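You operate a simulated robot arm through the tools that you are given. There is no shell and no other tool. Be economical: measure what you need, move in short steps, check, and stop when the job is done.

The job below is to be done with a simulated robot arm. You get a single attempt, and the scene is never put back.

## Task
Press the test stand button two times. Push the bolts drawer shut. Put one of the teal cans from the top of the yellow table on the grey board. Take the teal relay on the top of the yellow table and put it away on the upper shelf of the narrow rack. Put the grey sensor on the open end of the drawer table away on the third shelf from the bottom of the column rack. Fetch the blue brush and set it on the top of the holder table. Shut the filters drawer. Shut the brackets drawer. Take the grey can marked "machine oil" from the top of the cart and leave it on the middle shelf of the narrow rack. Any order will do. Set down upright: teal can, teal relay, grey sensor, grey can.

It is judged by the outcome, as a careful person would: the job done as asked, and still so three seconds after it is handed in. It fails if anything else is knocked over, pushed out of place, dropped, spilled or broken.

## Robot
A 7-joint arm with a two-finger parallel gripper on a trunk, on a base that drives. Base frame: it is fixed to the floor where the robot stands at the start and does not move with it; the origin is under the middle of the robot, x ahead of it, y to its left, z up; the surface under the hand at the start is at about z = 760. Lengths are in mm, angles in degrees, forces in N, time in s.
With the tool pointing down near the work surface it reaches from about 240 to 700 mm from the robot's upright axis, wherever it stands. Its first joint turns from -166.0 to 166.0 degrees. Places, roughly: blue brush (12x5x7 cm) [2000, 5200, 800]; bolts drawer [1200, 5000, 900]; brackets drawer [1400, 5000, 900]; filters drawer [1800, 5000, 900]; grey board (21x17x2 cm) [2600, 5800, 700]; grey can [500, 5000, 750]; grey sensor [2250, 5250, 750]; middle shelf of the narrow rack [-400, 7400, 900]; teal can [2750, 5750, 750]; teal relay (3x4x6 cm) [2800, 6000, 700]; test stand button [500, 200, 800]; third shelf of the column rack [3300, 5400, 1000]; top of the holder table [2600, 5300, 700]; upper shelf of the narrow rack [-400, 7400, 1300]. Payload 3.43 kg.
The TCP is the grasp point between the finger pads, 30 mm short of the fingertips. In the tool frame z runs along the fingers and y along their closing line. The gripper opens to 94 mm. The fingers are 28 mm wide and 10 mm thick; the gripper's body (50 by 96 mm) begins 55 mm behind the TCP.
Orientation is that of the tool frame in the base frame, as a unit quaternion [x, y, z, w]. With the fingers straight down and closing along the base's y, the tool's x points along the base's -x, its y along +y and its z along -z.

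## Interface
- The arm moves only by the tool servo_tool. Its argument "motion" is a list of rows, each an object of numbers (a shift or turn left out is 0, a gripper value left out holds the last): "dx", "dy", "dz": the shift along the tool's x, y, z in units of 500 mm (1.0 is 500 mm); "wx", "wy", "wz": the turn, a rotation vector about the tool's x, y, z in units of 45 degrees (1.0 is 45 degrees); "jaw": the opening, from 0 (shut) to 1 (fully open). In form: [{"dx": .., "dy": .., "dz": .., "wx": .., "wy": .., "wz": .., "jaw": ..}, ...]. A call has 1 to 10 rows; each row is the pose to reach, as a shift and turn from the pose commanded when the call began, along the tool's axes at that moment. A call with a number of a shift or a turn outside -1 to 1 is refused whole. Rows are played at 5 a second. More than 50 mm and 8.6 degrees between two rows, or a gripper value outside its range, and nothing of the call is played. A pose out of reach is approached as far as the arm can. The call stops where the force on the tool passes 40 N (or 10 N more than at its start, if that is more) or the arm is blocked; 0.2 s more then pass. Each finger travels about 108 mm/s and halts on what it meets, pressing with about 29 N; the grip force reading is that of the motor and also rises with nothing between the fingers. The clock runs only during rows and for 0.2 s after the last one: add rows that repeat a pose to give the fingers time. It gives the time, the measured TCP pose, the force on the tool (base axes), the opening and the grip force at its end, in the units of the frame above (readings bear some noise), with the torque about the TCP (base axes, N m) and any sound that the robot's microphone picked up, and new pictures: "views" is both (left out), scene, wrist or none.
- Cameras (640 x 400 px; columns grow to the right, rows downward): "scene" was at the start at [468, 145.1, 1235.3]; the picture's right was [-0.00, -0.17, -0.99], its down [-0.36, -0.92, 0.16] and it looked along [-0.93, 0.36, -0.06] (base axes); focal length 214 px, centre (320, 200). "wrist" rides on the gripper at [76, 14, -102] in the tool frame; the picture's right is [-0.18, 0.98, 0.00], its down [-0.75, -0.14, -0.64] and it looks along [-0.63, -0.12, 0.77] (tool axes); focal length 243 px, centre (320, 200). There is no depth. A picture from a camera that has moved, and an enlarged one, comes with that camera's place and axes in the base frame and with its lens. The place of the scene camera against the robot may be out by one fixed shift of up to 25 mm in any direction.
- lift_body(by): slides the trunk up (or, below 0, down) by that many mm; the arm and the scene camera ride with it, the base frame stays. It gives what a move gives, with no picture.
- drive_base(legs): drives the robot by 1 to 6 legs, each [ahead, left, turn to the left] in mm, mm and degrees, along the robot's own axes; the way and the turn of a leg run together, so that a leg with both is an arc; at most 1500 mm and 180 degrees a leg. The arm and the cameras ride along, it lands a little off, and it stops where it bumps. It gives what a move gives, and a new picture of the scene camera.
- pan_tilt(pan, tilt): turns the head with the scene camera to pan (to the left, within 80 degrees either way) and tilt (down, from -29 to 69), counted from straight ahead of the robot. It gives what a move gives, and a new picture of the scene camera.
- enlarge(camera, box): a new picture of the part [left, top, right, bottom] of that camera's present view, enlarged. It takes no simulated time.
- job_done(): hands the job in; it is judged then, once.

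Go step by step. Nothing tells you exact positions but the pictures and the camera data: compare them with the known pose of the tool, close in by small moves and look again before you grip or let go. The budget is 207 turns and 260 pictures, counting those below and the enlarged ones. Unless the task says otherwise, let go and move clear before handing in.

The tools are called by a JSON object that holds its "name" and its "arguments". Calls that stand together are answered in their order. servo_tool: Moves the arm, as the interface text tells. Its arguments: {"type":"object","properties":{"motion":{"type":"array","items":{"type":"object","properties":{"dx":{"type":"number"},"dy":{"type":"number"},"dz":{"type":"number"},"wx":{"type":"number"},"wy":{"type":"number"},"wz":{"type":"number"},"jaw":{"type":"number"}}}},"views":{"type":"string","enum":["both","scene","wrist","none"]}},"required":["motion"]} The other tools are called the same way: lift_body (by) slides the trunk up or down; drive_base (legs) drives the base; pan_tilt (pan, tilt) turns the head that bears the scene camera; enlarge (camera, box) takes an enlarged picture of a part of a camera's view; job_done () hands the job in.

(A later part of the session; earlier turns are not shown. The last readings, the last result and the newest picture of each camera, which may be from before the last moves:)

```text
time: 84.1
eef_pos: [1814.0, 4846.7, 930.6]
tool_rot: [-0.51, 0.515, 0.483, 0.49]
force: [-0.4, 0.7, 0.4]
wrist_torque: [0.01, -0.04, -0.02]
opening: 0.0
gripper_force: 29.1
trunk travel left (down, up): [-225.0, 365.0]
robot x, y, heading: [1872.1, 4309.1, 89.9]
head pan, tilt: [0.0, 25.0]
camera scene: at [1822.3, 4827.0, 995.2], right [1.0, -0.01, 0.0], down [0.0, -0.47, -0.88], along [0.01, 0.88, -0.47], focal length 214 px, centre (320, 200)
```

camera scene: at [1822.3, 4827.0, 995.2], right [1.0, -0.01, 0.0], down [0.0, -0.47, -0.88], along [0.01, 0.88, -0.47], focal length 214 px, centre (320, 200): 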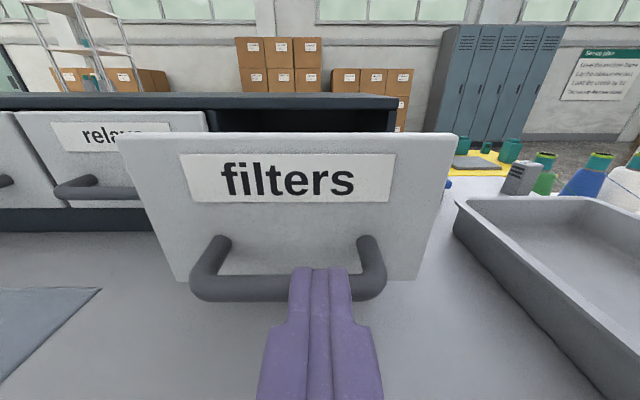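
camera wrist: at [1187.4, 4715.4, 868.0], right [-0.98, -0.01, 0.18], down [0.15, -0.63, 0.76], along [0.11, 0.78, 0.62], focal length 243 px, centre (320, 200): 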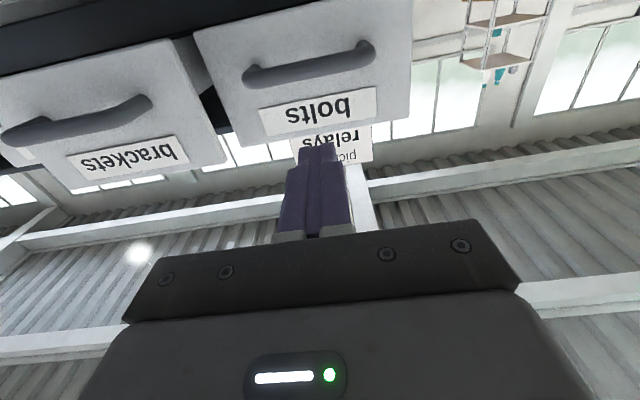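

Now it stands further out (y≈4939). Push gently at lower speed and watch for force and sound.

{"name": "servo_tool", "arguments": {"motion": [{"dz": 0.05, "dy": 0.028}, {"dz": 0.1, "dy": 0.028}, {"dz": 0.14, "dy": 0.028}, {"dz": 0.18, "dy": 0.028}, {"dz": 0.22, "dy": 0.028}, {"dz": 0.25, "dy": 0.028}, {"dz": 0.27, "dy": 0.028}, {"dz": 0.29, "dy": 0.028}, {"dz": 0.3, "dy": 0.028}, {"dz": 0.3, "dy": 0.028}], "views": "none"}}

{"name": "servo_tool", "arguments": {"motion": [{"dz": 0.01}, {"dz": 0.016}, {"dz": 0.022}, {"dz": 0.028}, {"dz": 0.034}, {"dz": 0.04}, {"dz": 0.046}, {"dz": 0.05}], "views": "scene"}}

```text
time: 86.3
eef_pos: [1800.1, 4997.0, 928.2]
tool_rot: [-0.508, 0.511, 0.488, 0.492]
force: [-0.8, 0.7, 14.0]
wrist_torque: [-0.1, 0.03, 0.06]
opening: 0.0
gripper_force: 28.5
trunk travel left (down, up): [-225.0, 365.0]
robot x, y, heading: [1875.1, 4307.7, 89.6]
head pan, tilt: [0.0, 25.0]
stopped in row 10: the force on the tool passed its limit at 40 N (the readings are from after the stop); the commanded pose is now the measured one
```

```text
time: 88.1
eef_pos: [1800.5, 5017.6, 927.9]
tool_rot: [-0.508, 0.512, 0.488, 0.492]
force: [1.5, -27.9, 17.2]
wrist_torque: [0.17, -0.1, 0.02]
opening: 0.0
gripper_force: 28.9
trunk travel left (down, up): [-225.0, 365.0]
robot x, y, heading: [1874.9, 4306.6, 89.9]
head pan, tilt: [0.0, 25.0]
stopped in row 8: the force on the tool passed its limit at 42 N (the readings are from after the stop); the commanded pose is now the measured one
camera scene: at [1808.5, 4996.2, 991.4], right [1.0, -0.01, 0.0], down [0.0, -0.46, -0.89], along [0.01, 0.89, -0.46], focal length 214 px, centre (320, 200)
```

scene: 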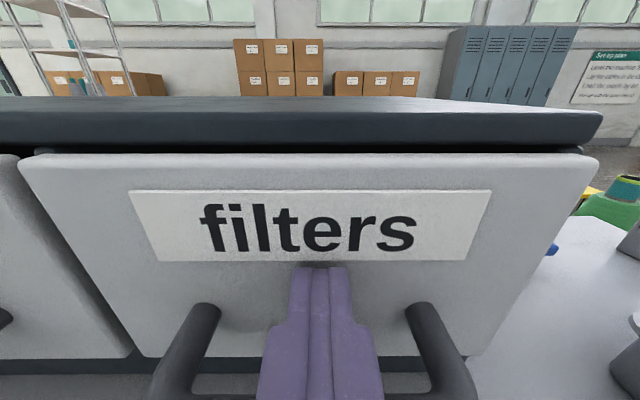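

There's an upward force, so the hand is probably rubbing the handle bar and dragging the drawer. I lift slightly, then retreat.

{"name": "servo_tool", "arguments": {"motion": [{"dz": -0.003, "dx": -0.01}, {"dz": -0.006, "dx": -0.03}, {"dz": -0.01, "dx": -0.05}, {"dz": -0.03, "dx": -0.05}, {"dz": -0.06, "dx": -0.05}, {"dz": -0.06, "dx": -0.05}], "views": "scene"}}

```text
time: 89.5
eef_pos: [1800.7, 4991.7, 950.6]
tool_rot: [-0.509, 0.513, 0.487, 0.491]
force: [-0.2, 0.5, 0.2]
wrist_torque: [-0.01, -0.01, -0.02]
opening: 0.2
gripper_force: 29.1
trunk travel left (down, up): [-225.0, 365.0]
robot x, y, heading: [1874.1, 4308.9, 89.6]
head pan, tilt: [0.0, 25.0]
camera scene: at [1808.3, 4972.3, 1014.5], right [1.0, -0.01, 0.0], down [0.0, -0.46, -0.89], along [0.01, 0.89, -0.46], focal length 214 px, centre (320, 200)
```

scene: 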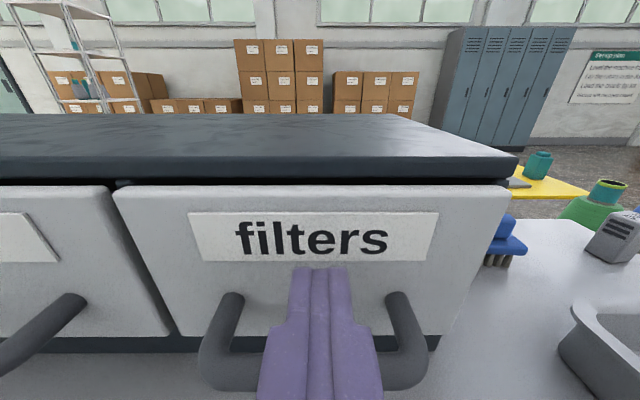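

It stays shut. Retreat higher and away, then back off and look at all drawers.

{"name": "servo_tool", "arguments": {"motion": [{"dz": -0.05, "dx": -0.04}, {"dz": -0.1, "dx": -0.08}, {"dz": -0.15, "dx": -0.14}, {"dz": -0.2, "dx": -0.2}, {"dz": -0.2, "dx": -0.2}], "views": "none"}}

{"name": "drive_base", "arguments": {"legs": [[-220, 0, 0], [0, -260, 0]]}}

{"name": "pan_tilt", "arguments": {"pan": 45, "tilt": 20}}

```text
time: 90.7
eef_pos: [1798.0, 4898.2, 1053.6]
tool_rot: [-0.509, 0.512, 0.487, 0.491]
force: [0.0, -1.0, -0.6]
wrist_torque: [0.0, 0.02, -0.06]
opening: 0.0
gripper_force: 28.5
trunk travel left (down, up): [-225.0, 365.0]
robot x, y, heading: [1873.9, 4306.9, 89.8]
head pan, tilt: [0.0, 25.0]
```

```text
time: 93.8
eef_pos: [2058.6, 4679.2, 1054.4]
tool_rot: [-0.509, 0.513, 0.486, 0.491]
force: [0.1, -0.5, 0.8]
wrist_torque: [-0.02, 0.01, 0.01]
opening: 0.0
gripper_force: 29.2
trunk travel left (down, up): [-225.0, 365.0]
robot x, y, heading: [2133.7, 4082.4, 89.6]
head pan, tilt: [0.0, 25.0]
camera scene: at [2065.9, 4658.0, 1117.6], right [1.0, -0.01, 0.0], down [0.0, -0.46, -0.89], along [0.01, 0.89, -0.46], focal length 214 px, centre (320, 200)
```

scene: 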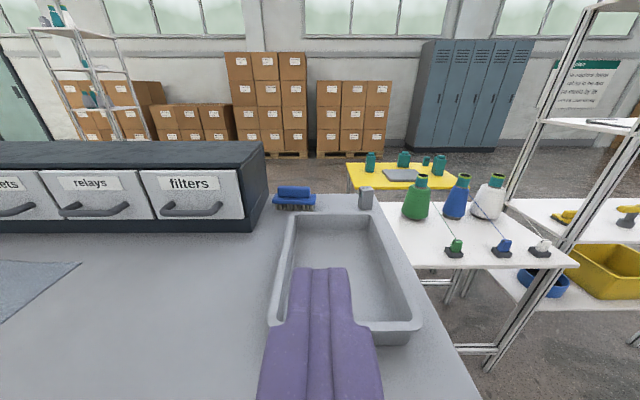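

```text
time: 95.0
eef_pos: [2056.2, 4678.6, 1054.3]
tool_rot: [-0.509, 0.513, 0.487, 0.491]
force: [-0.2, -0.1, 0.4]
wrist_torque: [0.03, 0.03, 0.0]
opening: 0.0
gripper_force: 28.7
trunk travel left (down, up): [-225.0, 365.0]
robot x, y, heading: [2130.1, 4087.4, 89.6]
head pan, tilt: [45.0, 20.0]
camera scene: at [1999.5, 4632.8, 1126.7], right [0.71, 0.7, -0.03], down [0.24, -0.29, -0.93], along [-0.66, 0.66, -0.37], focal length 214 px, centre (320, 200)
```

scene: 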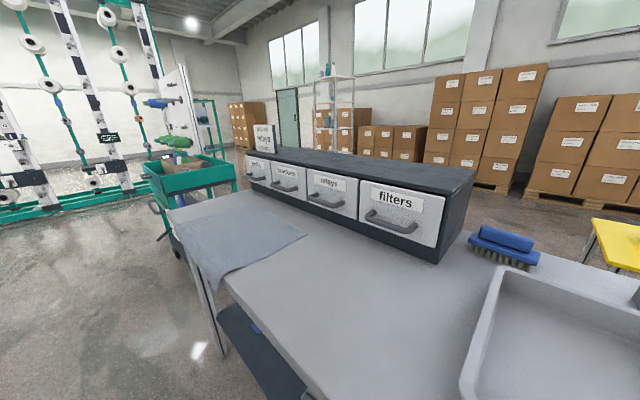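

All four drawers are shut. Now survey the right side.

{"name": "pan_tilt", "arguments": {"pan": -40, "tilt": 15}}

{"name": "enlarge", "arguments": {"camera": "scene", "box": [0, 100, 400, 350]}}

```text
time: 96.5
eef_pos: [2057.1, 4677.9, 1053.4]
tool_rot: [-0.508, 0.512, 0.487, 0.492]
force: [0.1, 0.8, 0.5]
wrist_torque: [0.0, 0.0, 0.0]
opening: 0.0
gripper_force: 28.7
trunk travel left (down, up): [-225.0, 365.0]
robot x, y, heading: [2133.1, 4086.5, 89.7]
head pan, tilt: [-40.0, 15.0]
camera scene: at [2125.3, 4637.7, 1134.7], right [0.76, -0.65, 0.03], down [-0.17, -0.24, -0.96], along [0.63, 0.72, -0.29], focal length 214 px, centre (320, 200)
```

scene: 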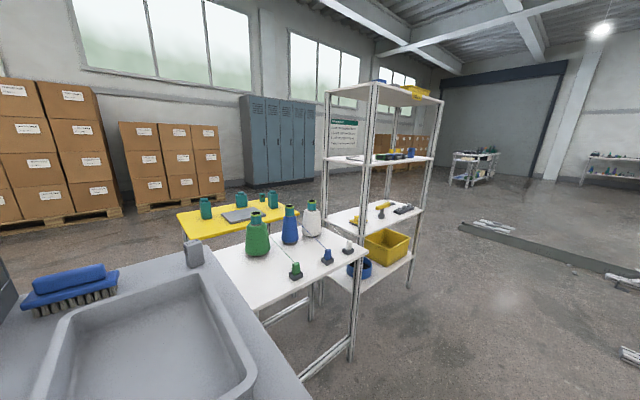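

```text
1.60 times, centred on (200, 225) of scene
camera zoom: at [2125.3, 4637.7, 1134.7], right [0.76, -0.65, 0.03], down [-0.17, -0.24, -0.96], along [0.63, 0.72, -0.29], focal length 343 px, centre (512, 160)
```

zoom: 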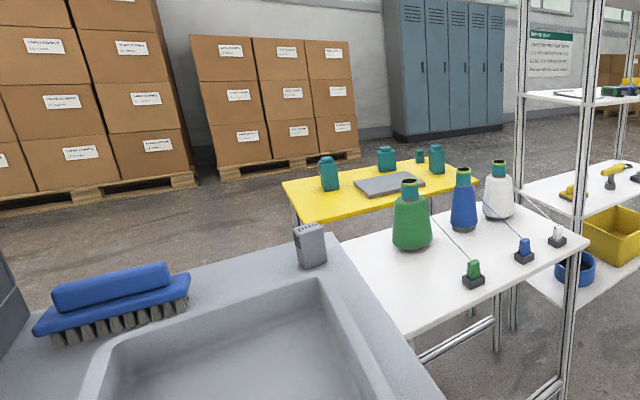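

Plan: go around the right of the column rack to the free floor behind the drawer table (near [2130, 5800]), from which brush, sensor and the yellow table are all reachable.

{"name": "drive_base", "arguments": {"legs": [[0, -1500, 0], [0, -700, 0]]}}

```text
time: 105.5
eef_pos: [3609.8, 4708.0, 1052.7]
tool_rot: [0.548, -0.473, -0.524, -0.449]
force: [-0.3, 1.8, -0.9]
wrist_torque: [0.08, 0.01, -0.02]
opening: 0.1
gripper_force: 29.1
trunk travel left (down, up): [-225.0, 365.0]
robot x, y, heading: [3778.5, 4139.0, 99.1]
head pan, tilt: [-40.0, 15.0]
stopped in leg 2: the robot was blocked; the commanded pose is now the measured one
camera scene: at [3686.4, 4677.8, 1134.7], right [0.85, -0.52, 0.03], down [-0.13, -0.26, -0.96], along [0.5, 0.81, -0.29], focal length 214 px, centre (320, 200)
```

scene: 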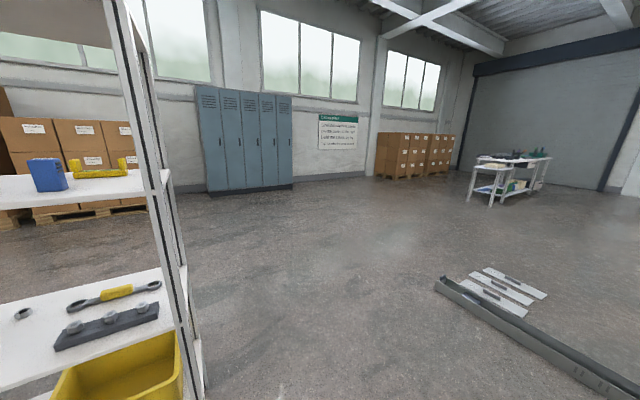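

Blocked by something at my right; look there.

{"name": "pan_tilt", "arguments": {"pan": -80, "tilt": 45}}

```text
time: 106.5
eef_pos: [3611.8, 4703.2, 1056.7]
tool_rot: [0.546, -0.471, -0.527, -0.45]
force: [-0.7, -0.5, -0.5]
wrist_torque: [0.01, -0.01, -0.03]
opening: 0.0
gripper_force: 29.0
trunk travel left (down, up): [-225.0, 365.0]
robot x, y, heading: [3774.0, 4135.6, 98.7]
head pan, tilt: [-80.0, 45.0]
camera scene: at [3716.5, 4617.1, 1092.8], right [0.32, -0.95, 0.04], down [-0.67, -0.26, -0.7], along [0.67, 0.2, -0.71], focal length 214 px, centre (320, 200)
```

scene: 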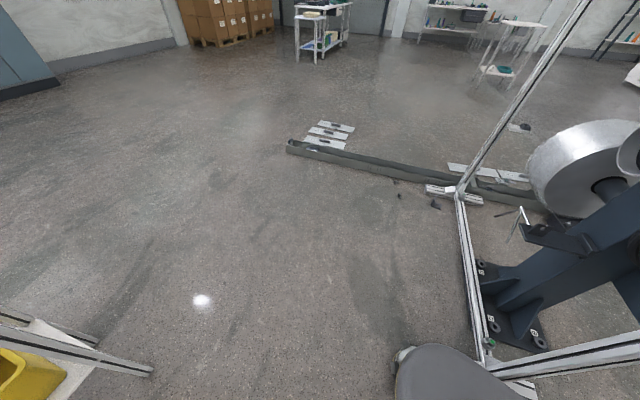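

I touched a machine frame's foot at the right. I step away left and go diagonally past it.

{"name": "pan_tilt", "arguments": {"pan": 0, "tilt": 20}}

{"name": "drive_base", "arguments": {"legs": [[0, 80, 0], [0, 0, -54], [900, 0, 0], [0, 0, 45], [1500, 0, 0]]}}

```text
time: 108.0
eef_pos: [3611.1, 4702.7, 1056.9]
tool_rot: [0.546, -0.47, -0.527, -0.45]
force: [0.9, -0.8, 0.5]
wrist_torque: [0.01, -0.01, -0.03]
opening: 0.0
gripper_force: 28.9
trunk travel left (down, up): [-225.0, 365.0]
robot x, y, heading: [3774.9, 4134.4, 98.9]
head pan, tilt: [0.0, 20.0]
camera scene: at [3625.2, 4684.5, 1128.6], right [0.99, 0.15, 0.0], down [0.05, -0.38, -0.93], along [-0.14, 0.91, -0.38], focal length 214 px, centre (320, 200)
```

scene: 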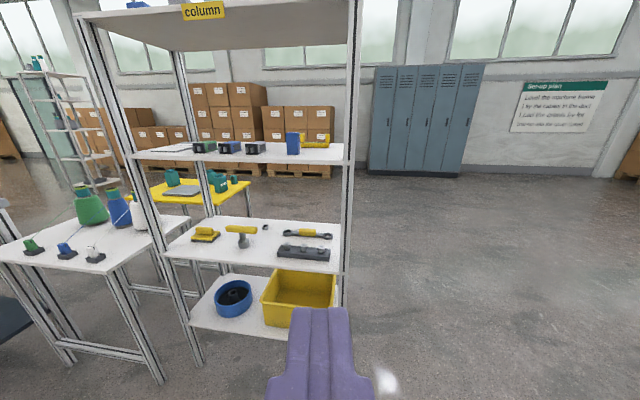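

```text
time: 112.7
eef_pos: [4179.9, 4504.9, 1054.7]
tool_rot: [-0.206, 0.692, 0.201, 0.662]
force: [0.1, 0.9, -0.6]
wrist_torque: [-0.01, -0.02, -0.06]
opening: 0.2
gripper_force: 29.5
trunk travel left (down, up): [-225.0, 365.0]
robot x, y, heading: [3729.1, 4117.1, 34.1]
head pan, tilt: [0.0, 20.0]
stopped in leg 3: the robot was blocked; the commanded pose is now the measured one
camera scene: at [4160.9, 4500.8, 1127.5], right [0.55, -0.83, 0.0], down [-0.32, -0.21, -0.92], along [0.77, 0.51, -0.38], focal length 214 px, centre (320, 200)
```

scene: 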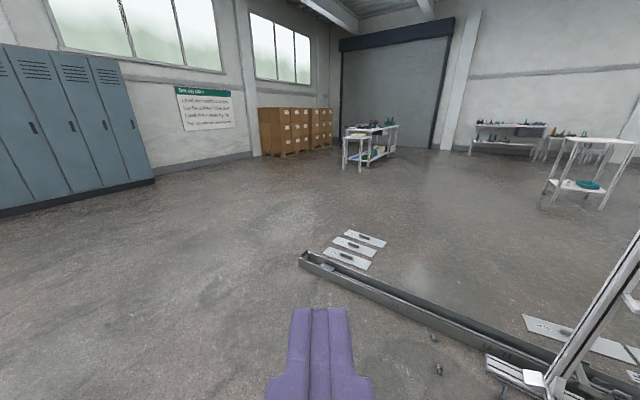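

Blocked again by the frame's foot; I move straight away from it in +y.

{"name": "drive_base", "arguments": {"legs": [[0, 150, 0], [150, 220, 0]]}}

{"name": "pan_tilt", "arguments": {"pan": -80, "tilt": 50}}

```text
time: 115.6
eef_pos: [4099.9, 4892.1, 1054.8]
tool_rot: [-0.202, 0.693, 0.198, 0.663]
force: [-0.8, 0.8, -0.3]
wrist_torque: [-0.01, 0.02, -0.01]
opening: 0.2
gripper_force: 28.8
trunk travel left (down, up): [-225.0, 365.0]
robot x, y, heading: [3647.6, 4510.2, 33.4]
head pan, tilt: [0.0, 20.0]
camera scene: at [4081.3, 4888.9, 1127.6], right [0.54, -0.84, -0.01], down [-0.32, -0.2, -0.92], along [0.77, 0.5, -0.38], focal length 214 px, centre (320, 200)
```

scene: 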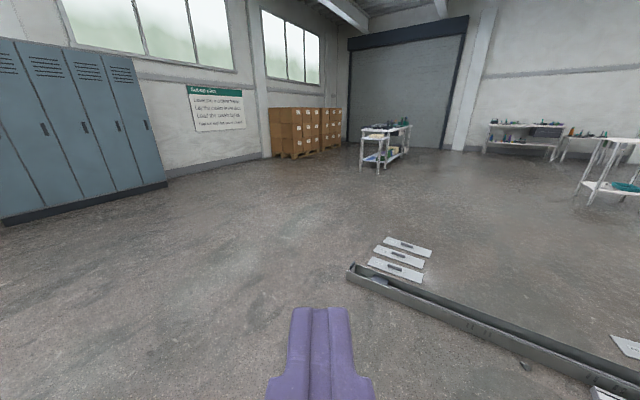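

```text
time: 117.1
eef_pos: [4100.3, 4893.8, 1056.3]
tool_rot: [-0.202, 0.694, 0.198, 0.662]
force: [0.5, 0.8, 0.4]
wrist_torque: [-0.01, -0.01, -0.04]
opening: 0.1
gripper_force: 29.2
trunk travel left (down, up): [-225.0, 365.0]
robot x, y, heading: [3646.4, 4513.1, 33.3]
head pan, tilt: [-80.0, 50.0]
camera scene: at [4053.9, 4780.7, 1085.1], right [-0.73, -0.68, 0.04], down [-0.55, 0.55, -0.63], along [0.41, -0.48, -0.77], focal length 214 px, centre (320, 200)
```

scene: 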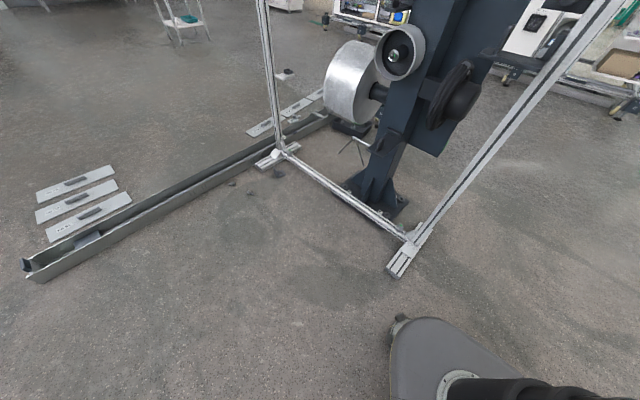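

Machine is undisturbed. Now proceed ahead on this heading, then turn north past the rack.

{"name": "pan_tilt", "arguments": {"pan": 0, "tilt": 20}}

{"name": "drive_base", "arguments": {"legs": [[700, 0, 0], [0, 0, 56.7], [1500, 0, 0], [200, 0, 0], [0, 0, 90]]}}

```text
time: 118.7
eef_pos: [4100.6, 4892.9, 1056.3]
tool_rot: [-0.203, 0.693, 0.198, 0.662]
force: [-0.4, -0.1, -0.2]
wrist_torque: [-0.02, 0.03, 0.02]
opening: 0.0
gripper_force: 28.8
trunk travel left (down, up): [-225.0, 365.0]
robot x, y, heading: [3647.3, 4512.4, 33.3]
head pan, tilt: [0.0, 20.0]
camera scene: at [4081.3, 4888.5, 1127.7], right [0.54, -0.84, -0.01], down [-0.32, -0.2, -0.92], along [0.77, 0.5, -0.38], focal length 214 px, centre (320, 200)
```

scene: 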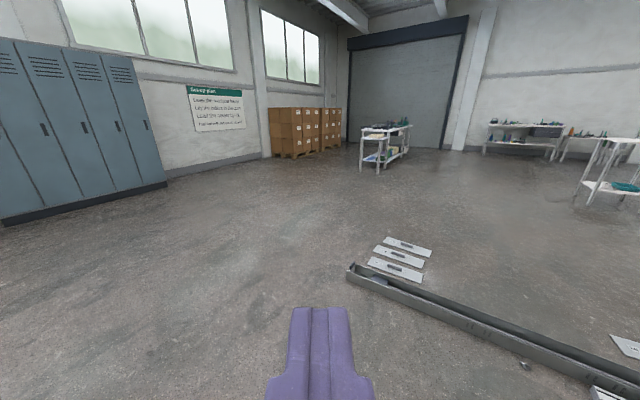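

```text
time: 136.9
eef_pos: [3637.0, 6470.2, 1056.3]
tool_rot: [0.722, -0.004, -0.692, 0.001]
force: [0.1, -0.1, -0.5]
wrist_torque: [-0.01, 0.03, 0.02]
opening: 0.1
gripper_force: 29.2
trunk travel left (down, up): [-225.0, 365.0]
robot x, y, heading: [4228.7, 6541.4, -180.0]
head pan, tilt: [0.0, 20.0]
camera scene: at [3678.9, 6485.3, 1127.7], right [0.01, 1.0, -0.01], down [0.38, -0.01, -0.92], along [-0.92, 0.0, -0.38], focal length 214 px, centre (320, 200)
```

scene: 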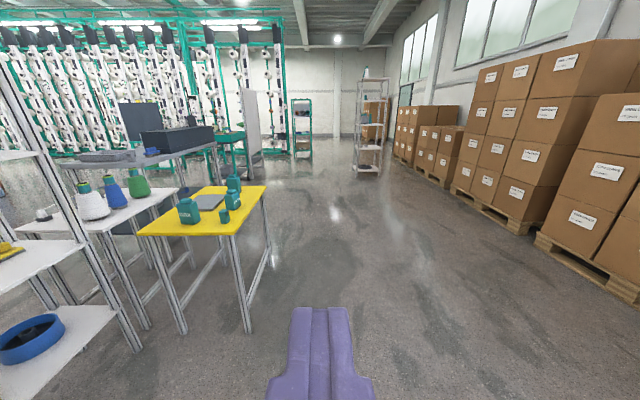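

Good overview: yellow table x≈2450–2990, y up to ≈6145. Drive on west of it and then face the drawer table's back side.

{"name": "drive_base", "arguments": {"legs": [[1500, 0, 0], [590, 0, 0], [0, 0, 90], [550, 0, 0]]}}

```text
time: 152.4
eef_pos: [2201.8, 5724.4, 1057.7]
tool_rot: [0.509, 0.51, -0.487, 0.493]
force: [-0.1, -0.7, 0.0]
wrist_torque: [0.0, -0.05, 0.05]
opening: 0.0
gripper_force: 28.7
trunk travel left (down, up): [-225.0, 365.0]
robot x, y, heading: [2125.6, 6309.7, -88.7]
head pan, tilt: [0.0, 20.0]
stopped in leg 4: the robot was blocked; the commanded pose is now the measured one
camera scene: at [2211.0, 5772.8, 1129.3], right [-1.0, -0.01, 0.0], down [0.0, 0.38, -0.93], along [0.01, -0.93, -0.38], focal length 214 px, centre (320, 200)
```

scene: 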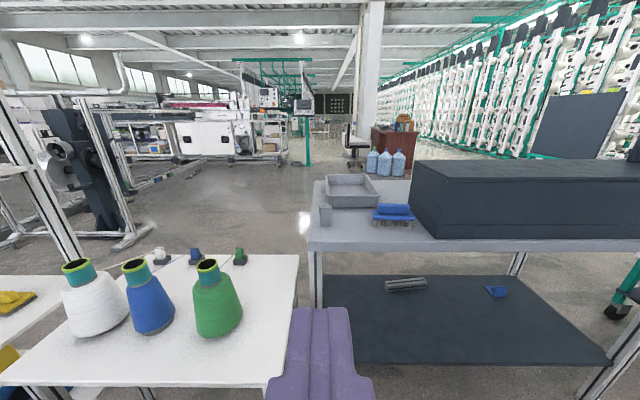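

Blocked again, likely by the yellow table on my left. Look.

{"name": "pan_tilt", "arguments": {"pan": 75, "tilt": 50}}

```text
time: 153.9
eef_pos: [2202.6, 5729.7, 1059.5]
tool_rot: [0.509, 0.51, -0.487, 0.493]
force: [-0.1, 0.6, 0.7]
wrist_torque: [-0.04, 0.0, -0.01]
opening: 0.0
gripper_force: 29.1
trunk travel left (down, up): [-225.0, 365.0]
robot x, y, heading: [2125.3, 6312.5, -89.1]
head pan, tilt: [75.0, 50.0]
camera scene: at [2284.2, 5852.2, 1088.6], right [-0.25, -0.97, -0.04], down [-0.74, 0.22, -0.64], along [0.63, -0.13, -0.77], focal length 214 px, centre (320, 200)
```

scene: 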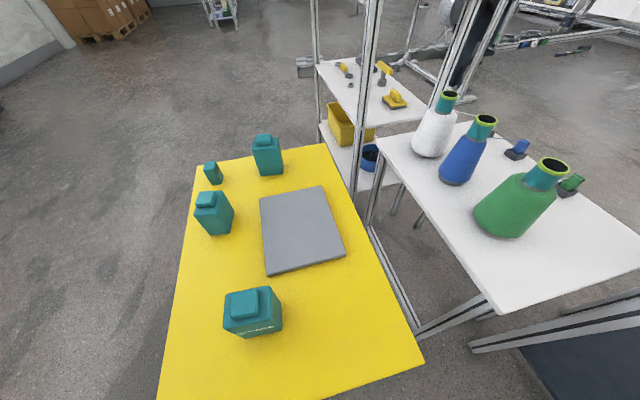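

Nothing disturbed. The yellow table (top z≈655) spans x≈2290–2870, y≈5690–6100; my corner met its leg. I'll stand north of it at (2500, 6440).

{"name": "drive_base", "arguments": {"legs": [[-140, 0, 0], [0, 375, 0]]}}

{"name": "pan_tilt", "arguments": {"pan": 0, "tilt": 60}}

```text
time: 157.2
eef_pos: [2570.0, 5872.5, 1058.3]
tool_rot: [0.51, 0.508, -0.489, 0.492]
force: [0.8, 0.2, 0.1]
wrist_torque: [0.0, -0.01, 0.0]
opening: 0.0
gripper_force: 29.6
trunk travel left (down, up): [-225.0, 365.0]
robot x, y, heading: [2495.3, 6457.1, -89.6]
head pan, tilt: [75.0, 50.0]
camera scene: at [2652.8, 5996.5, 1088.6], right [-0.26, -0.97, -0.04], down [-0.74, 0.22, -0.64], along [0.62, -0.14, -0.77], focal length 214 px, centre (320, 200)
```

scene: 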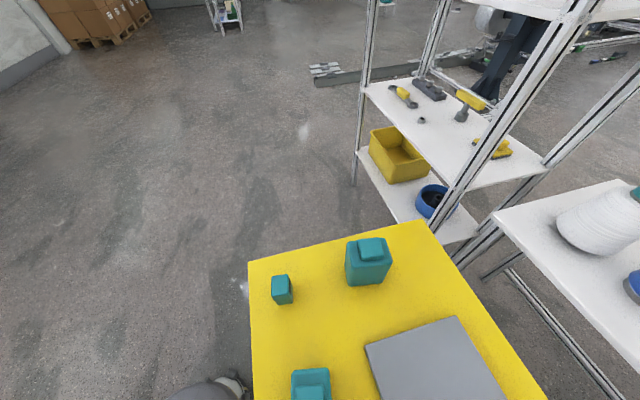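

```text
time: 158.7
eef_pos: [2570.0, 5871.9, 1059.5]
tool_rot: [0.51, 0.508, -0.489, 0.492]
force: [-0.1, -0.3, 0.0]
wrist_torque: [0.01, 0.02, -0.01]
opening: 0.0
gripper_force: 28.5
trunk travel left (down, up): [-225.0, 365.0]
robot x, y, heading: [2497.8, 6457.3, -89.6]
head pan, tilt: [0.0, 60.0]
camera scene: at [2578.3, 5950.2, 1073.9], right [-1.0, 0.0, -0.01], down [0.0, 0.88, -0.47], along [0.01, -0.47, -0.88], focal length 214 px, centre (320, 200)
```

scene: 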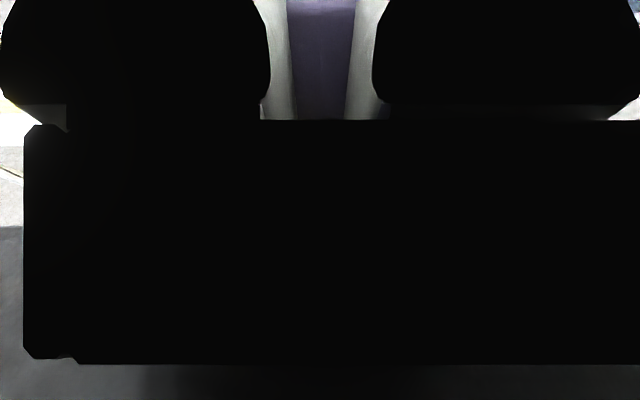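

Turn the hand to point straight down above the yellow table, opening the jaws.

{"name": "servo_tool", "arguments": {"motion": [{"wy": 0.17, "jaw": 1}, {"wy": 0.34, "jaw": 1}, {"wy": 0.51}, {"wy": 0.68}, {"wy": 0.85}, {"wy": 0.97}], "views": "none"}}

{"name": "servo_tool", "arguments": {"motion": [{"wy": 0.17}, {"wy": 0.34}, {"wy": 0.51}, {"wy": 0.68}, {"wy": 0.85}, {"wy": 1.0}, {"wy": 1.075}, {"wy": 1.075}], "views": "both"}}

```text
time: 160.1
eef_pos: [2571.5, 5872.2, 1059.5]
tool_rot: [0.656, 0.655, -0.264, 0.267]
force: [0.4, -0.3, 0.0]
wrist_torque: [-0.01, 0.01, 0.03]
opening: 94.1
gripper_force: 0.0
trunk travel left (down, up): [-225.0, 365.0]
robot x, y, heading: [2499.4, 6456.4, -89.5]
head pan, tilt: [0.0, 60.0]
```

```text
refused: 1.075 is not a number from -1 to 1
```

{"name": "servo_tool", "arguments": {"motion": [{"wy": 0.17}, {"wy": 0.34}, {"wy": 0.51}, {"wy": 0.68}, {"wy": 0.85}, {"wy": 0.97}, {"wy": 0.97}], "views": "both"}}

```text
time: 161.7
eef_pos: [2570.0, 5873.3, 1060.2]
tool_rot: [0.707, 0.707, -0.002, 0.006]
force: [0.7, 0.8, 0.5]
wrist_torque: [0.02, -0.02, -0.02]
opening: 93.8
gripper_force: 0.0
trunk travel left (down, up): [-225.0, 365.0]
robot x, y, heading: [2502.3, 6453.1, -89.5]
head pan, tilt: [0.0, 60.0]
camera scene: at [2578.1, 5868.7, 1115.5], right [-1.0, 0.0, -0.01], down [0.0, 0.51, 0.86], along [0.0, 0.86, -0.51], focal length 214 px, centre (320, 200)
camera wrist: at [2582.9, 5950.2, 1162.0], right [0.98, -0.18, 0.01], down [-0.14, -0.75, 0.65], along [-0.11, -0.64, -0.76], focal length 243 px, centre (320, 200)
```

scene: 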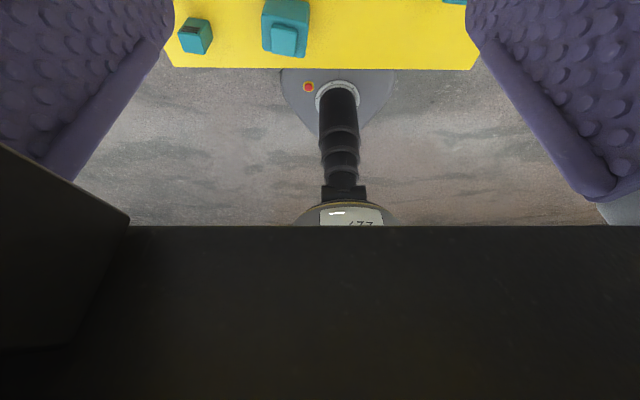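
wrist: 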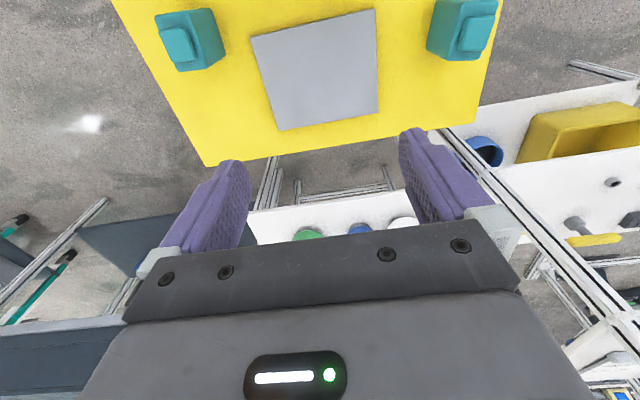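

Cans: A≈(2386, 5930), B≈(2620, 5998), C≈(2777, 5875); relay≈(2776, 6020); board centre≈(2567, 5842). I go above can A.

{"name": "servo_tool", "arguments": {"motion": [{"dx": 0.019, "dy": -0.061, "dz": 0.053}, {"dx": 0.038, "dy": -0.122, "dz": 0.106}, {"dx": 0.057, "dy": -0.184, "dz": 0.16}, {"dx": 0.076, "dy": -0.245, "dz": 0.213}, {"dx": 0.095, "dy": -0.307, "dz": 0.266}, {"dx": 0.114, "dy": -0.368, "dz": 0.32}, {"dx": 0.114, "dy": -0.368, "dz": 0.32}], "views": "wrist"}}

{"name": "pan_tilt", "arguments": {"pan": 0, "tilt": 15}}

```text
time: 163.3
eef_pos: [2384.7, 5927.9, 898.2]
tool_rot: [0.707, 0.707, -0.002, 0.005]
force: [0.2, 0.0, -0.2]
wrist_torque: [0.02, 0.01, 0.0]
opening: 94.1
gripper_force: 0.0
trunk travel left (down, up): [-225.0, 365.0]
robot x, y, heading: [2495.8, 6455.1, -89.4]
head pan, tilt: [0.0, 60.0]
camera wrist: at [2397.4, 6005.1, 1001.4], right [0.98, -0.18, 0.01], down [-0.14, -0.75, 0.65], along [-0.11, -0.64, -0.76], focal length 243 px, centre (320, 200)
```

wrist: 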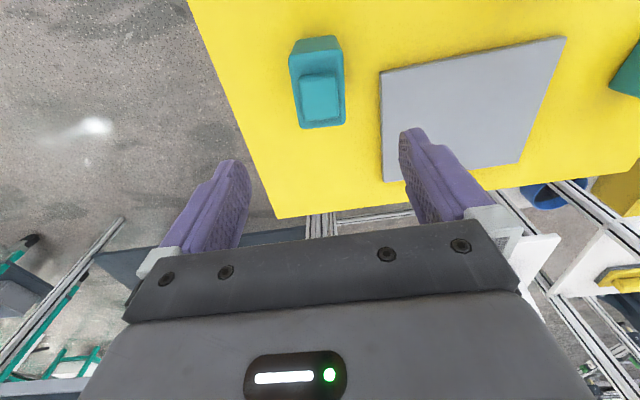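

```text
time: 164.4
eef_pos: [2384.9, 5927.9, 898.4]
tool_rot: [0.707, 0.707, -0.003, 0.006]
force: [-1.2, -0.5, 0.2]
wrist_torque: [0.0, 0.0, 0.05]
opening: 94.1
gripper_force: 0.0
trunk travel left (down, up): [-225.0, 365.0]
robot x, y, heading: [2498.7, 6455.3, -89.2]
head pan, tilt: [0.0, 15.0]
camera scene: at [2393.1, 5856.9, 929.2], right [-1.0, 0.0, -0.01], down [0.0, 0.97, 0.25], along [0.01, 0.25, -0.97], focal length 214 px, centre (320, 200)
```

scene: 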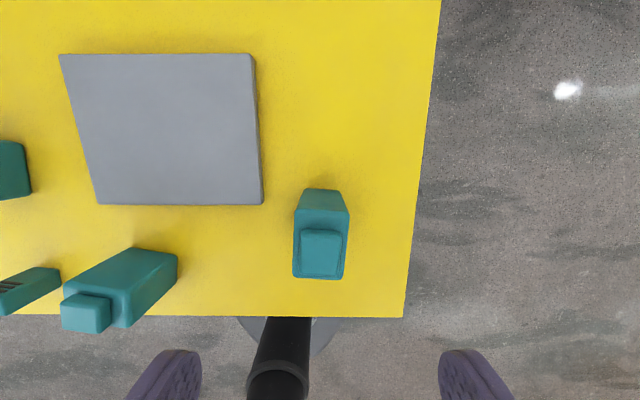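

Can A's cap is at about (2386, 5932, 768), aligned with my jaws. Descend around it.

{"name": "servo_tool", "arguments": {"motion": [{"dx": 0.008, "dy": 0.003, "dz": 0.08}, {"dx": 0.008, "dy": 0.003, "dz": 0.16}, {"dx": 0.008, "dy": 0.003, "dz": 0.22}, {"dx": 0.008, "dy": 0.003, "dz": 0.27}, {"dx": 0.008, "dy": 0.003, "dz": 0.3}, {"dx": 0.008, "dy": 0.003, "dz": 0.33}, {"dx": 0.008, "dy": 0.003, "dz": 0.33}], "views": "both"}}

```text
time: 166.0
eef_pos: [2388.5, 5931.3, 731.4]
tool_rot: [0.707, 0.707, -0.002, 0.005]
force: [0.3, -0.8, -0.2]
wrist_torque: [0.02, -0.01, 0.03]
opening: 93.8
gripper_force: 0.0
trunk travel left (down, up): [-225.0, 365.0]
robot x, y, heading: [2492.3, 6454.0, -89.5]
head pan, tilt: [0.0, 15.0]
camera scene: at [2396.7, 5860.3, 762.7], right [-1.0, 0.0, -0.01], down [0.0, 0.97, 0.25], along [0.01, 0.25, -0.97], focal length 214 px, centre (320, 200)
camera wrist: at [2401.2, 6008.4, 835.2], right [0.98, -0.18, 0.01], down [-0.14, -0.75, 0.65], along [-0.11, -0.64, -0.76], focal length 243 px, centre (320, 200)
```

scene: 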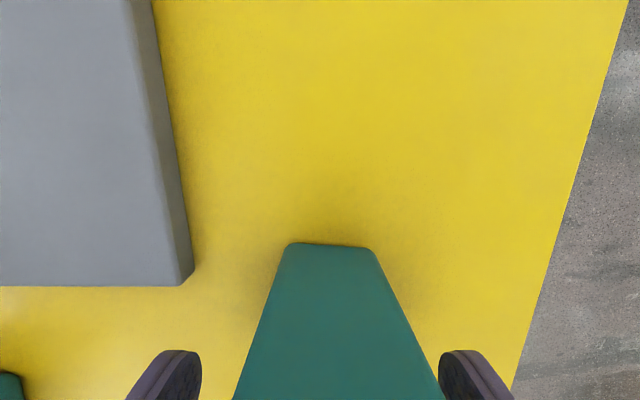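
wrist: 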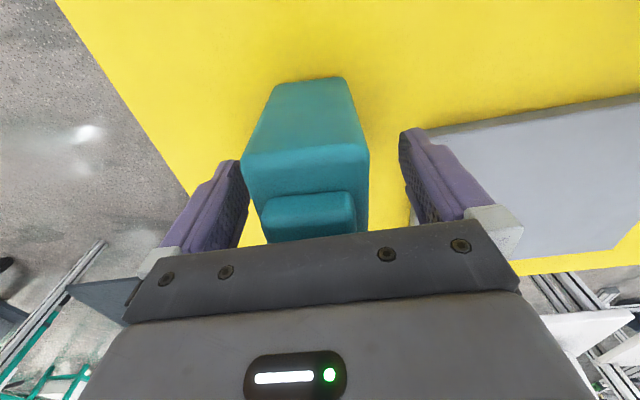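

Fingers straddle the can. Close.

{"name": "servo_tool", "arguments": {"motion": [{"jaw": 0.4}, {"jaw": 0.2}, {"jaw": 0.2}, {"jaw": 0.2}, {"jaw": 0.2}], "views": "none"}}

```text
time: 167.2
eef_pos: [2387.0, 5932.3, 732.4]
tool_rot: [0.707, 0.707, -0.001, 0.006]
force: [-2.0, -0.1, 2.9]
wrist_torque: [-0.1, 0.28, -0.02]
opening: 54.6
gripper_force: 28.8
trunk travel left (down, up): [-225.0, 365.0]
robot x, y, heading: [2501.3, 6452.9, -89.2]
head pan, tilt: [0.0, 15.0]
```

Gripped (54.6 mm). Lift and carry over the board.

{"name": "servo_tool", "arguments": {"motion": [{"dz": -0.05}, {"dz": -0.12}, {"dz": -0.16}], "views": "none"}}

{"name": "servo_tool", "arguments": {"motion": [{"dx": -0.036, "dy": 0.072}, {"dx": -0.072, "dy": 0.144}, {"dx": -0.108, "dy": 0.216}, {"dx": -0.144, "dy": 0.288}, {"dx": -0.18, "dy": 0.36}, {"dx": -0.18, "dy": 0.36}], "views": "both"}}

```text
time: 168.0
eef_pos: [2388.3, 5931.1, 814.8]
tool_rot: [0.707, 0.707, -0.001, 0.005]
force: [-0.2, -0.3, -3.6]
wrist_torque: [0.02, 0.01, -0.01]
opening: 54.0
gripper_force: 28.9
trunk travel left (down, up): [-225.0, 365.0]
robot x, y, heading: [2496.7, 6454.0, -89.4]
head pan, tilt: [0.0, 15.0]
```

```text
time: 169.4
eef_pos: [2567.5, 5840.3, 814.6]
tool_rot: [0.707, 0.707, -0.001, 0.006]
force: [1.6, 0.2, -3.8]
wrist_torque: [-0.03, 0.03, 0.0]
opening: 54.1
gripper_force: 29.4
trunk travel left (down, up): [-225.0, 365.0]
robot x, y, heading: [2497.8, 6454.0, -89.4]
head pan, tilt: [0.0, 15.0]
camera scene: at [2576.5, 5769.5, 844.7], right [-1.0, 0.0, -0.01], down [0.0, 0.97, 0.25], along [0.0, 0.25, -0.97], focal length 214 px, centre (320, 200)
camera wrist: at [2581.2, 5917.5, 917.3], right [0.98, -0.18, 0.01], down [-0.14, -0.75, 0.65], along [-0.11, -0.64, -0.76], focal length 243 px, centre (320, 200)
```

scene: 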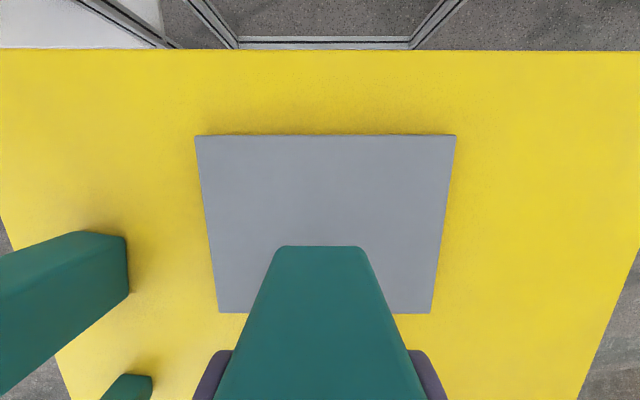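
wrist: 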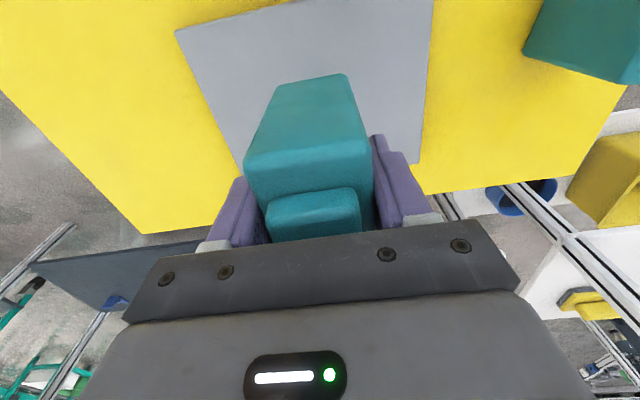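

Board centre is ≈(2564, 5828). Shift slightly and lower to the board.

{"name": "servo_tool", "arguments": {"motion": [{"dx": -0.024, "dy": -0.006}, {"dx": -0.024, "dy": -0.006, "dz": 0.06}, {"dx": -0.024, "dy": -0.006, "dz": 0.1}, {"dx": -0.024, "dy": -0.006, "dz": 0.112}, {"dx": -0.024, "dy": -0.006, "dz": 0.118}, {"dx": -0.024, "dy": -0.006, "dz": 0.118}], "views": "scene"}}

```text
time: 170.8
eef_pos: [2565.3, 5829.7, 756.4]
tool_rot: [0.707, 0.707, -0.001, 0.005]
force: [-0.4, -0.3, -2.6]
wrist_torque: [-0.01, 0.0, -0.03]
opening: 54.3
gripper_force: 29.0
trunk travel left (down, up): [-225.0, 365.0]
robot x, y, heading: [2499.6, 6459.3, -89.4]
head pan, tilt: [0.0, 15.0]
camera scene: at [2574.6, 5757.6, 785.8], right [-1.0, 0.0, -0.01], down [0.0, 0.97, 0.25], along [0.01, 0.25, -0.97], focal length 214 px, centre (320, 200)
```

scene: 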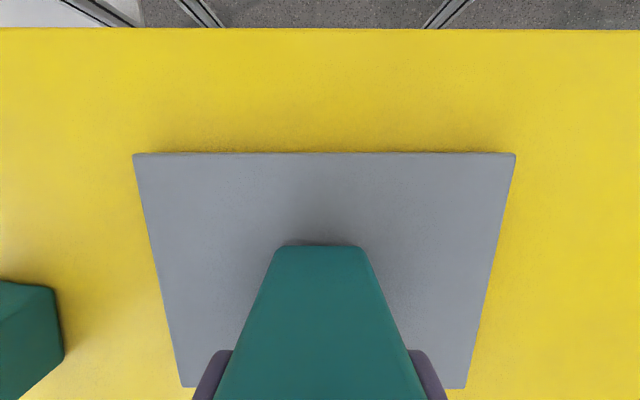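

Just above the board. Lower in 1–2 mm steps to contact.

{"name": "servo_tool", "arguments": {"motion": [{"dz": 0.003}, {"dz": 0.006}, {"dz": 0.008}, {"dz": 0.01}, {"dz": 0.01}], "views": "none"}}

```text
time: 172.0
eef_pos: [2566.7, 5828.9, 749.6]
tool_rot: [0.707, 0.707, -0.001, 0.005]
force: [-0.3, -1.2, -3.4]
wrist_torque: [-0.01, 0.0, -0.02]
opening: 54.2
gripper_force: 28.3
trunk travel left (down, up): [-225.0, 365.0]
robot x, y, heading: [2495.1, 6453.6, -89.4]
head pan, tilt: [0.0, 15.0]
```

{"name": "servo_tool", "arguments": {"motion": [{"dz": 0.003}, {"dz": 0.006}, {"dz": 0.009}, {"dz": 0.012}, {"dz": 0.012}], "views": "none"}}

```text
time: 173.2
eef_pos: [2565.9, 5827.8, 745.7]
tool_rot: [0.706, 0.708, -0.003, 0.007]
force: [2.0, -3.6, 22.1]
wrist_torque: [-0.08, 0.44, -0.01]
opening: 54.5
gripper_force: 29.6
trunk travel left (down, up): [-225.0, 365.0]
robot x, y, heading: [2493.9, 6456.4, -89.6]
head pan, tilt: [0.0, 15.0]
```

Contact. Ease, release and rise.

{"name": "servo_tool", "arguments": {"motion": [{"dz": -0.003}, {"dz": -0.003, "jaw": 0.8}, {"dz": -0.003, "jaw": 1}, {"dz": -0.003, "jaw": 1}, {"dz": -0.08}, {"dz": -0.17}, {"dz": -0.26}, {"dz": -0.32}, {"dz": -0.32}], "views": "scene"}}

```text
time: 175.2
eef_pos: [2564.5, 5832.3, 903.9]
tool_rot: [0.707, 0.707, -0.001, 0.005]
force: [-1.0, 0.6, 0.8]
wrist_torque: [0.0, 0.04, 0.03]
opening: 94.0
gripper_force: 0.0
trunk travel left (down, up): [-225.0, 365.0]
robot x, y, heading: [2495.6, 6453.2, -89.5]
head pan, tilt: [0.0, 15.0]
camera scene: at [2571.8, 5760.8, 933.0], right [-1.0, 0.0, -0.01], down [0.0, 0.97, 0.25], along [0.01, 0.25, -0.97], focal length 214 px, centre (320, 200)
```

scene: 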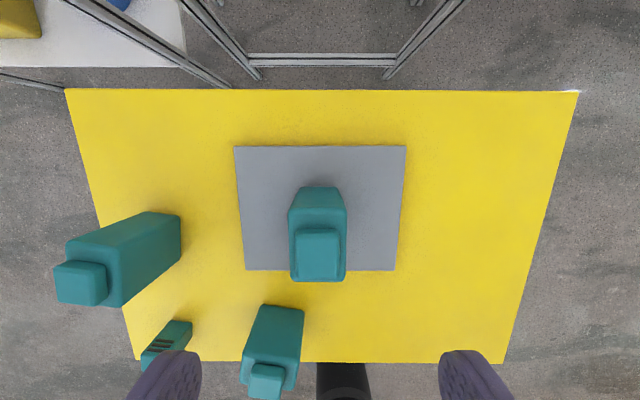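

The can stands on the board. Next the relay: I'll grip it with the hand pitched 45° (so it can later go under a shelf). First shift the base back and left.

{"name": "drive_base", "arguments": {"legs": [[-110, 200, 0]]}}

{"name": "servo_tool", "arguments": {"motion": [{"wy": -0.17, "dz": -0.05}, {"wy": -0.34, "dz": -0.1}, {"wy": -0.51, "dz": -0.1}, {"wy": -0.68, "dz": -0.1}, {"wy": -0.85, "dz": -0.1}, {"wy": -1.0, "dz": -0.1}, {"wy": -1.0, "dz": -0.1}], "views": "both"}}

```text
time: 177.0
eef_pos: [2765.2, 5945.1, 903.0]
tool_rot: [0.707, 0.707, -0.003, 0.006]
force: [-0.9, 0.9, 0.4]
wrist_torque: [0.01, 0.01, -0.01]
opening: 94.3
gripper_force: 0.1
trunk travel left (down, up): [-225.0, 365.0]
robot x, y, heading: [2698.6, 6569.8, -89.4]
head pan, tilt: [0.0, 15.0]
camera scene: at [2773.9, 5873.0, 932.9], right [-1.0, 0.0, -0.01], down [0.0, 0.97, 0.25], along [0.01, 0.25, -0.97], focal length 214 px, centre (320, 200)
```

scene: 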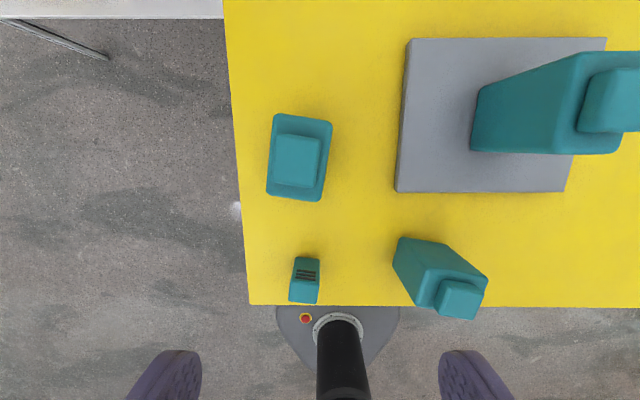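

```text
time: 178.6
eef_pos: [2764.7, 5944.1, 951.4]
tool_rot: [0.653, 0.65, -0.272, 0.276]
force: [-0.7, 0.1, -0.1]
wrist_torque: [-0.02, 0.03, -0.02]
opening: 94.1
gripper_force: 0.2
trunk travel left (down, up): [-225.0, 365.0]
robot x, y, heading: [2699.5, 6572.2, -89.5]
head pan, tilt: [0.0, 15.0]
camera scene: at [2773.0, 5925.0, 1032.6], right [-1.0, 0.0, -0.01], down [0.0, 0.86, -0.51], along [0.0, -0.51, -0.86], focal length 214 px, centre (320, 200)
camera wrist: at [2778.5, 6070.9, 971.0], right [0.98, -0.13, 0.14], down [-0.15, -0.07, 0.99], along [-0.12, -0.99, -0.09], focal length 243 px, centre (320, 200)
```

scene: 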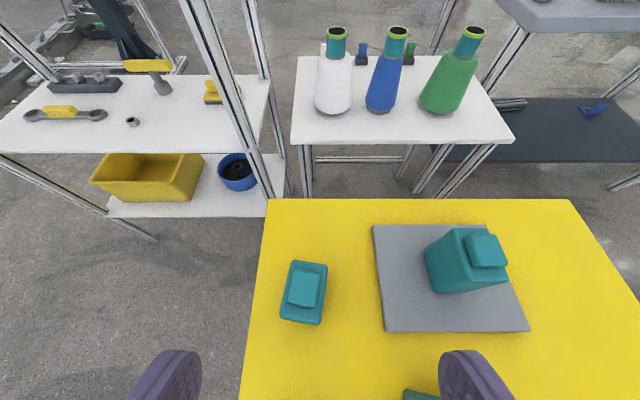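
wrist: 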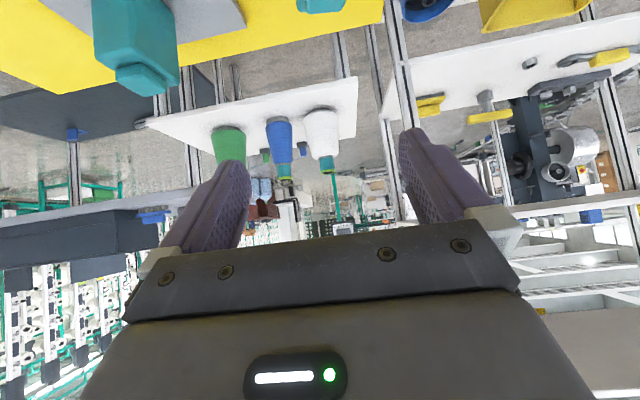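

Relay centre ≈(2785, 6027), z 655–715, vents facing −y. Move to a pre-grasp point behind and above along the 45° line.

{"name": "servo_tool", "arguments": {"motion": [{"dx": 0.09, "dy": 0.01}, {"dx": 0.18, "dy": 0.02}, {"dx": 0.27, "dy": 0.03}, {"dx": 0.36, "dy": 0.04}, {"dx": 0.44, "dy": 0.04}, {"dx": 0.48, "dy": 0.04}, {"dx": 0.48, "dy": 0.04}], "views": "both"}}

```text
time: 180.2
eef_pos: [2785.0, 6112.4, 783.5]
tool_rot: [0.653, 0.651, -0.271, 0.277]
force: [-0.5, 0.8, 0.6]
wrist_torque: [-0.03, -0.01, -0.02]
opening: 94.0
gripper_force: 0.0
trunk travel left (down, up): [-225.0, 365.0]
robot x, y, heading: [2700.1, 6568.7, -89.5]
head pan, tilt: [0.0, 15.0]
camera scene: at [2793.7, 6093.2, 861.8], right [-1.0, 0.0, -0.01], down [0.0, 0.86, -0.51], along [0.0, -0.51, -0.86], focal length 214 px, centre (320, 200)
camera wrist: at [2799.2, 6239.1, 800.3], right [0.98, -0.13, 0.14], down [-0.15, -0.07, 0.99], along [-0.12, -0.99, -0.09], focal length 243 px, centre (320, 200)
```

scene: 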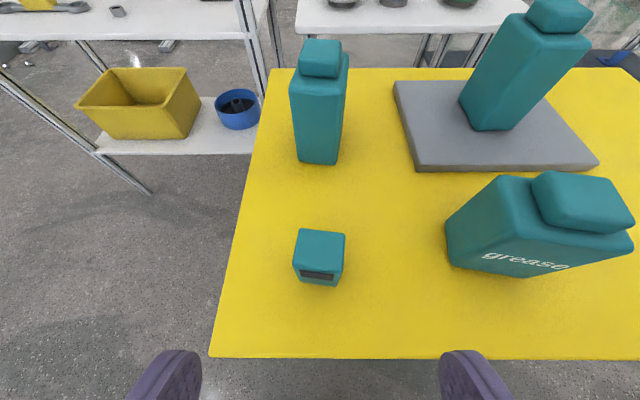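
wrist: 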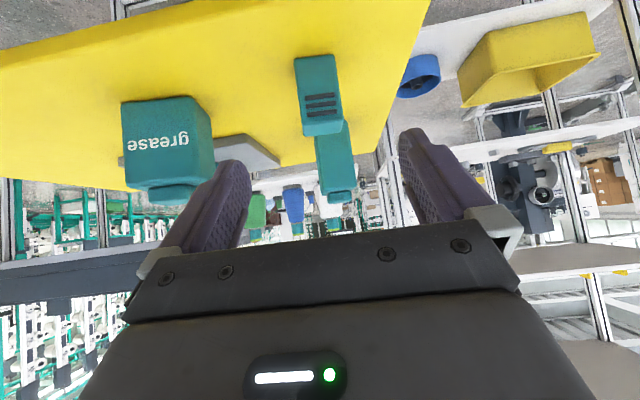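

Aligned. Advance along the tool axis to the relay.

{"name": "servo_tool", "arguments": {"motion": [{"dz": 0.06}, {"dz": 0.12}, {"dz": 0.17}, {"dz": 0.21}, {"dz": 0.235}, {"dz": 0.235}], "views": "both"}}

```text
time: 181.6
eef_pos: [2787.3, 6027.5, 698.2]
tool_rot: [0.653, 0.652, -0.271, 0.276]
force: [-0.1, 0.6, -0.4]
wrist_torque: [-0.03, 0.02, -0.02]
opening: 94.1
gripper_force: 0.2
trunk travel left (down, up): [-225.0, 365.0]
robot x, y, heading: [2700.6, 6564.3, -89.5]
head pan, tilt: [0.0, 15.0]
camera scene: at [2795.0, 6008.2, 778.5], right [-1.0, 0.0, -0.01], down [0.0, 0.86, -0.51], along [0.0, -0.51, -0.86], focal length 214 px, centre (320, 200)
camera wrist: at [2800.4, 6154.2, 717.2], right [0.98, -0.13, 0.14], down [-0.15, -0.07, 0.99], along [-0.12, -0.99, -0.09], focal length 243 px, centre (320, 200)
```

scene: 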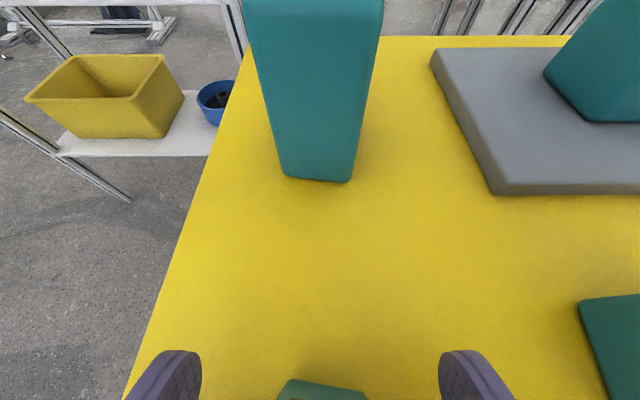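
wrist: 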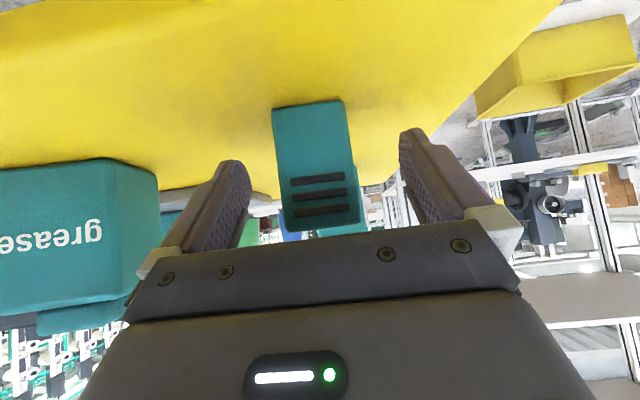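

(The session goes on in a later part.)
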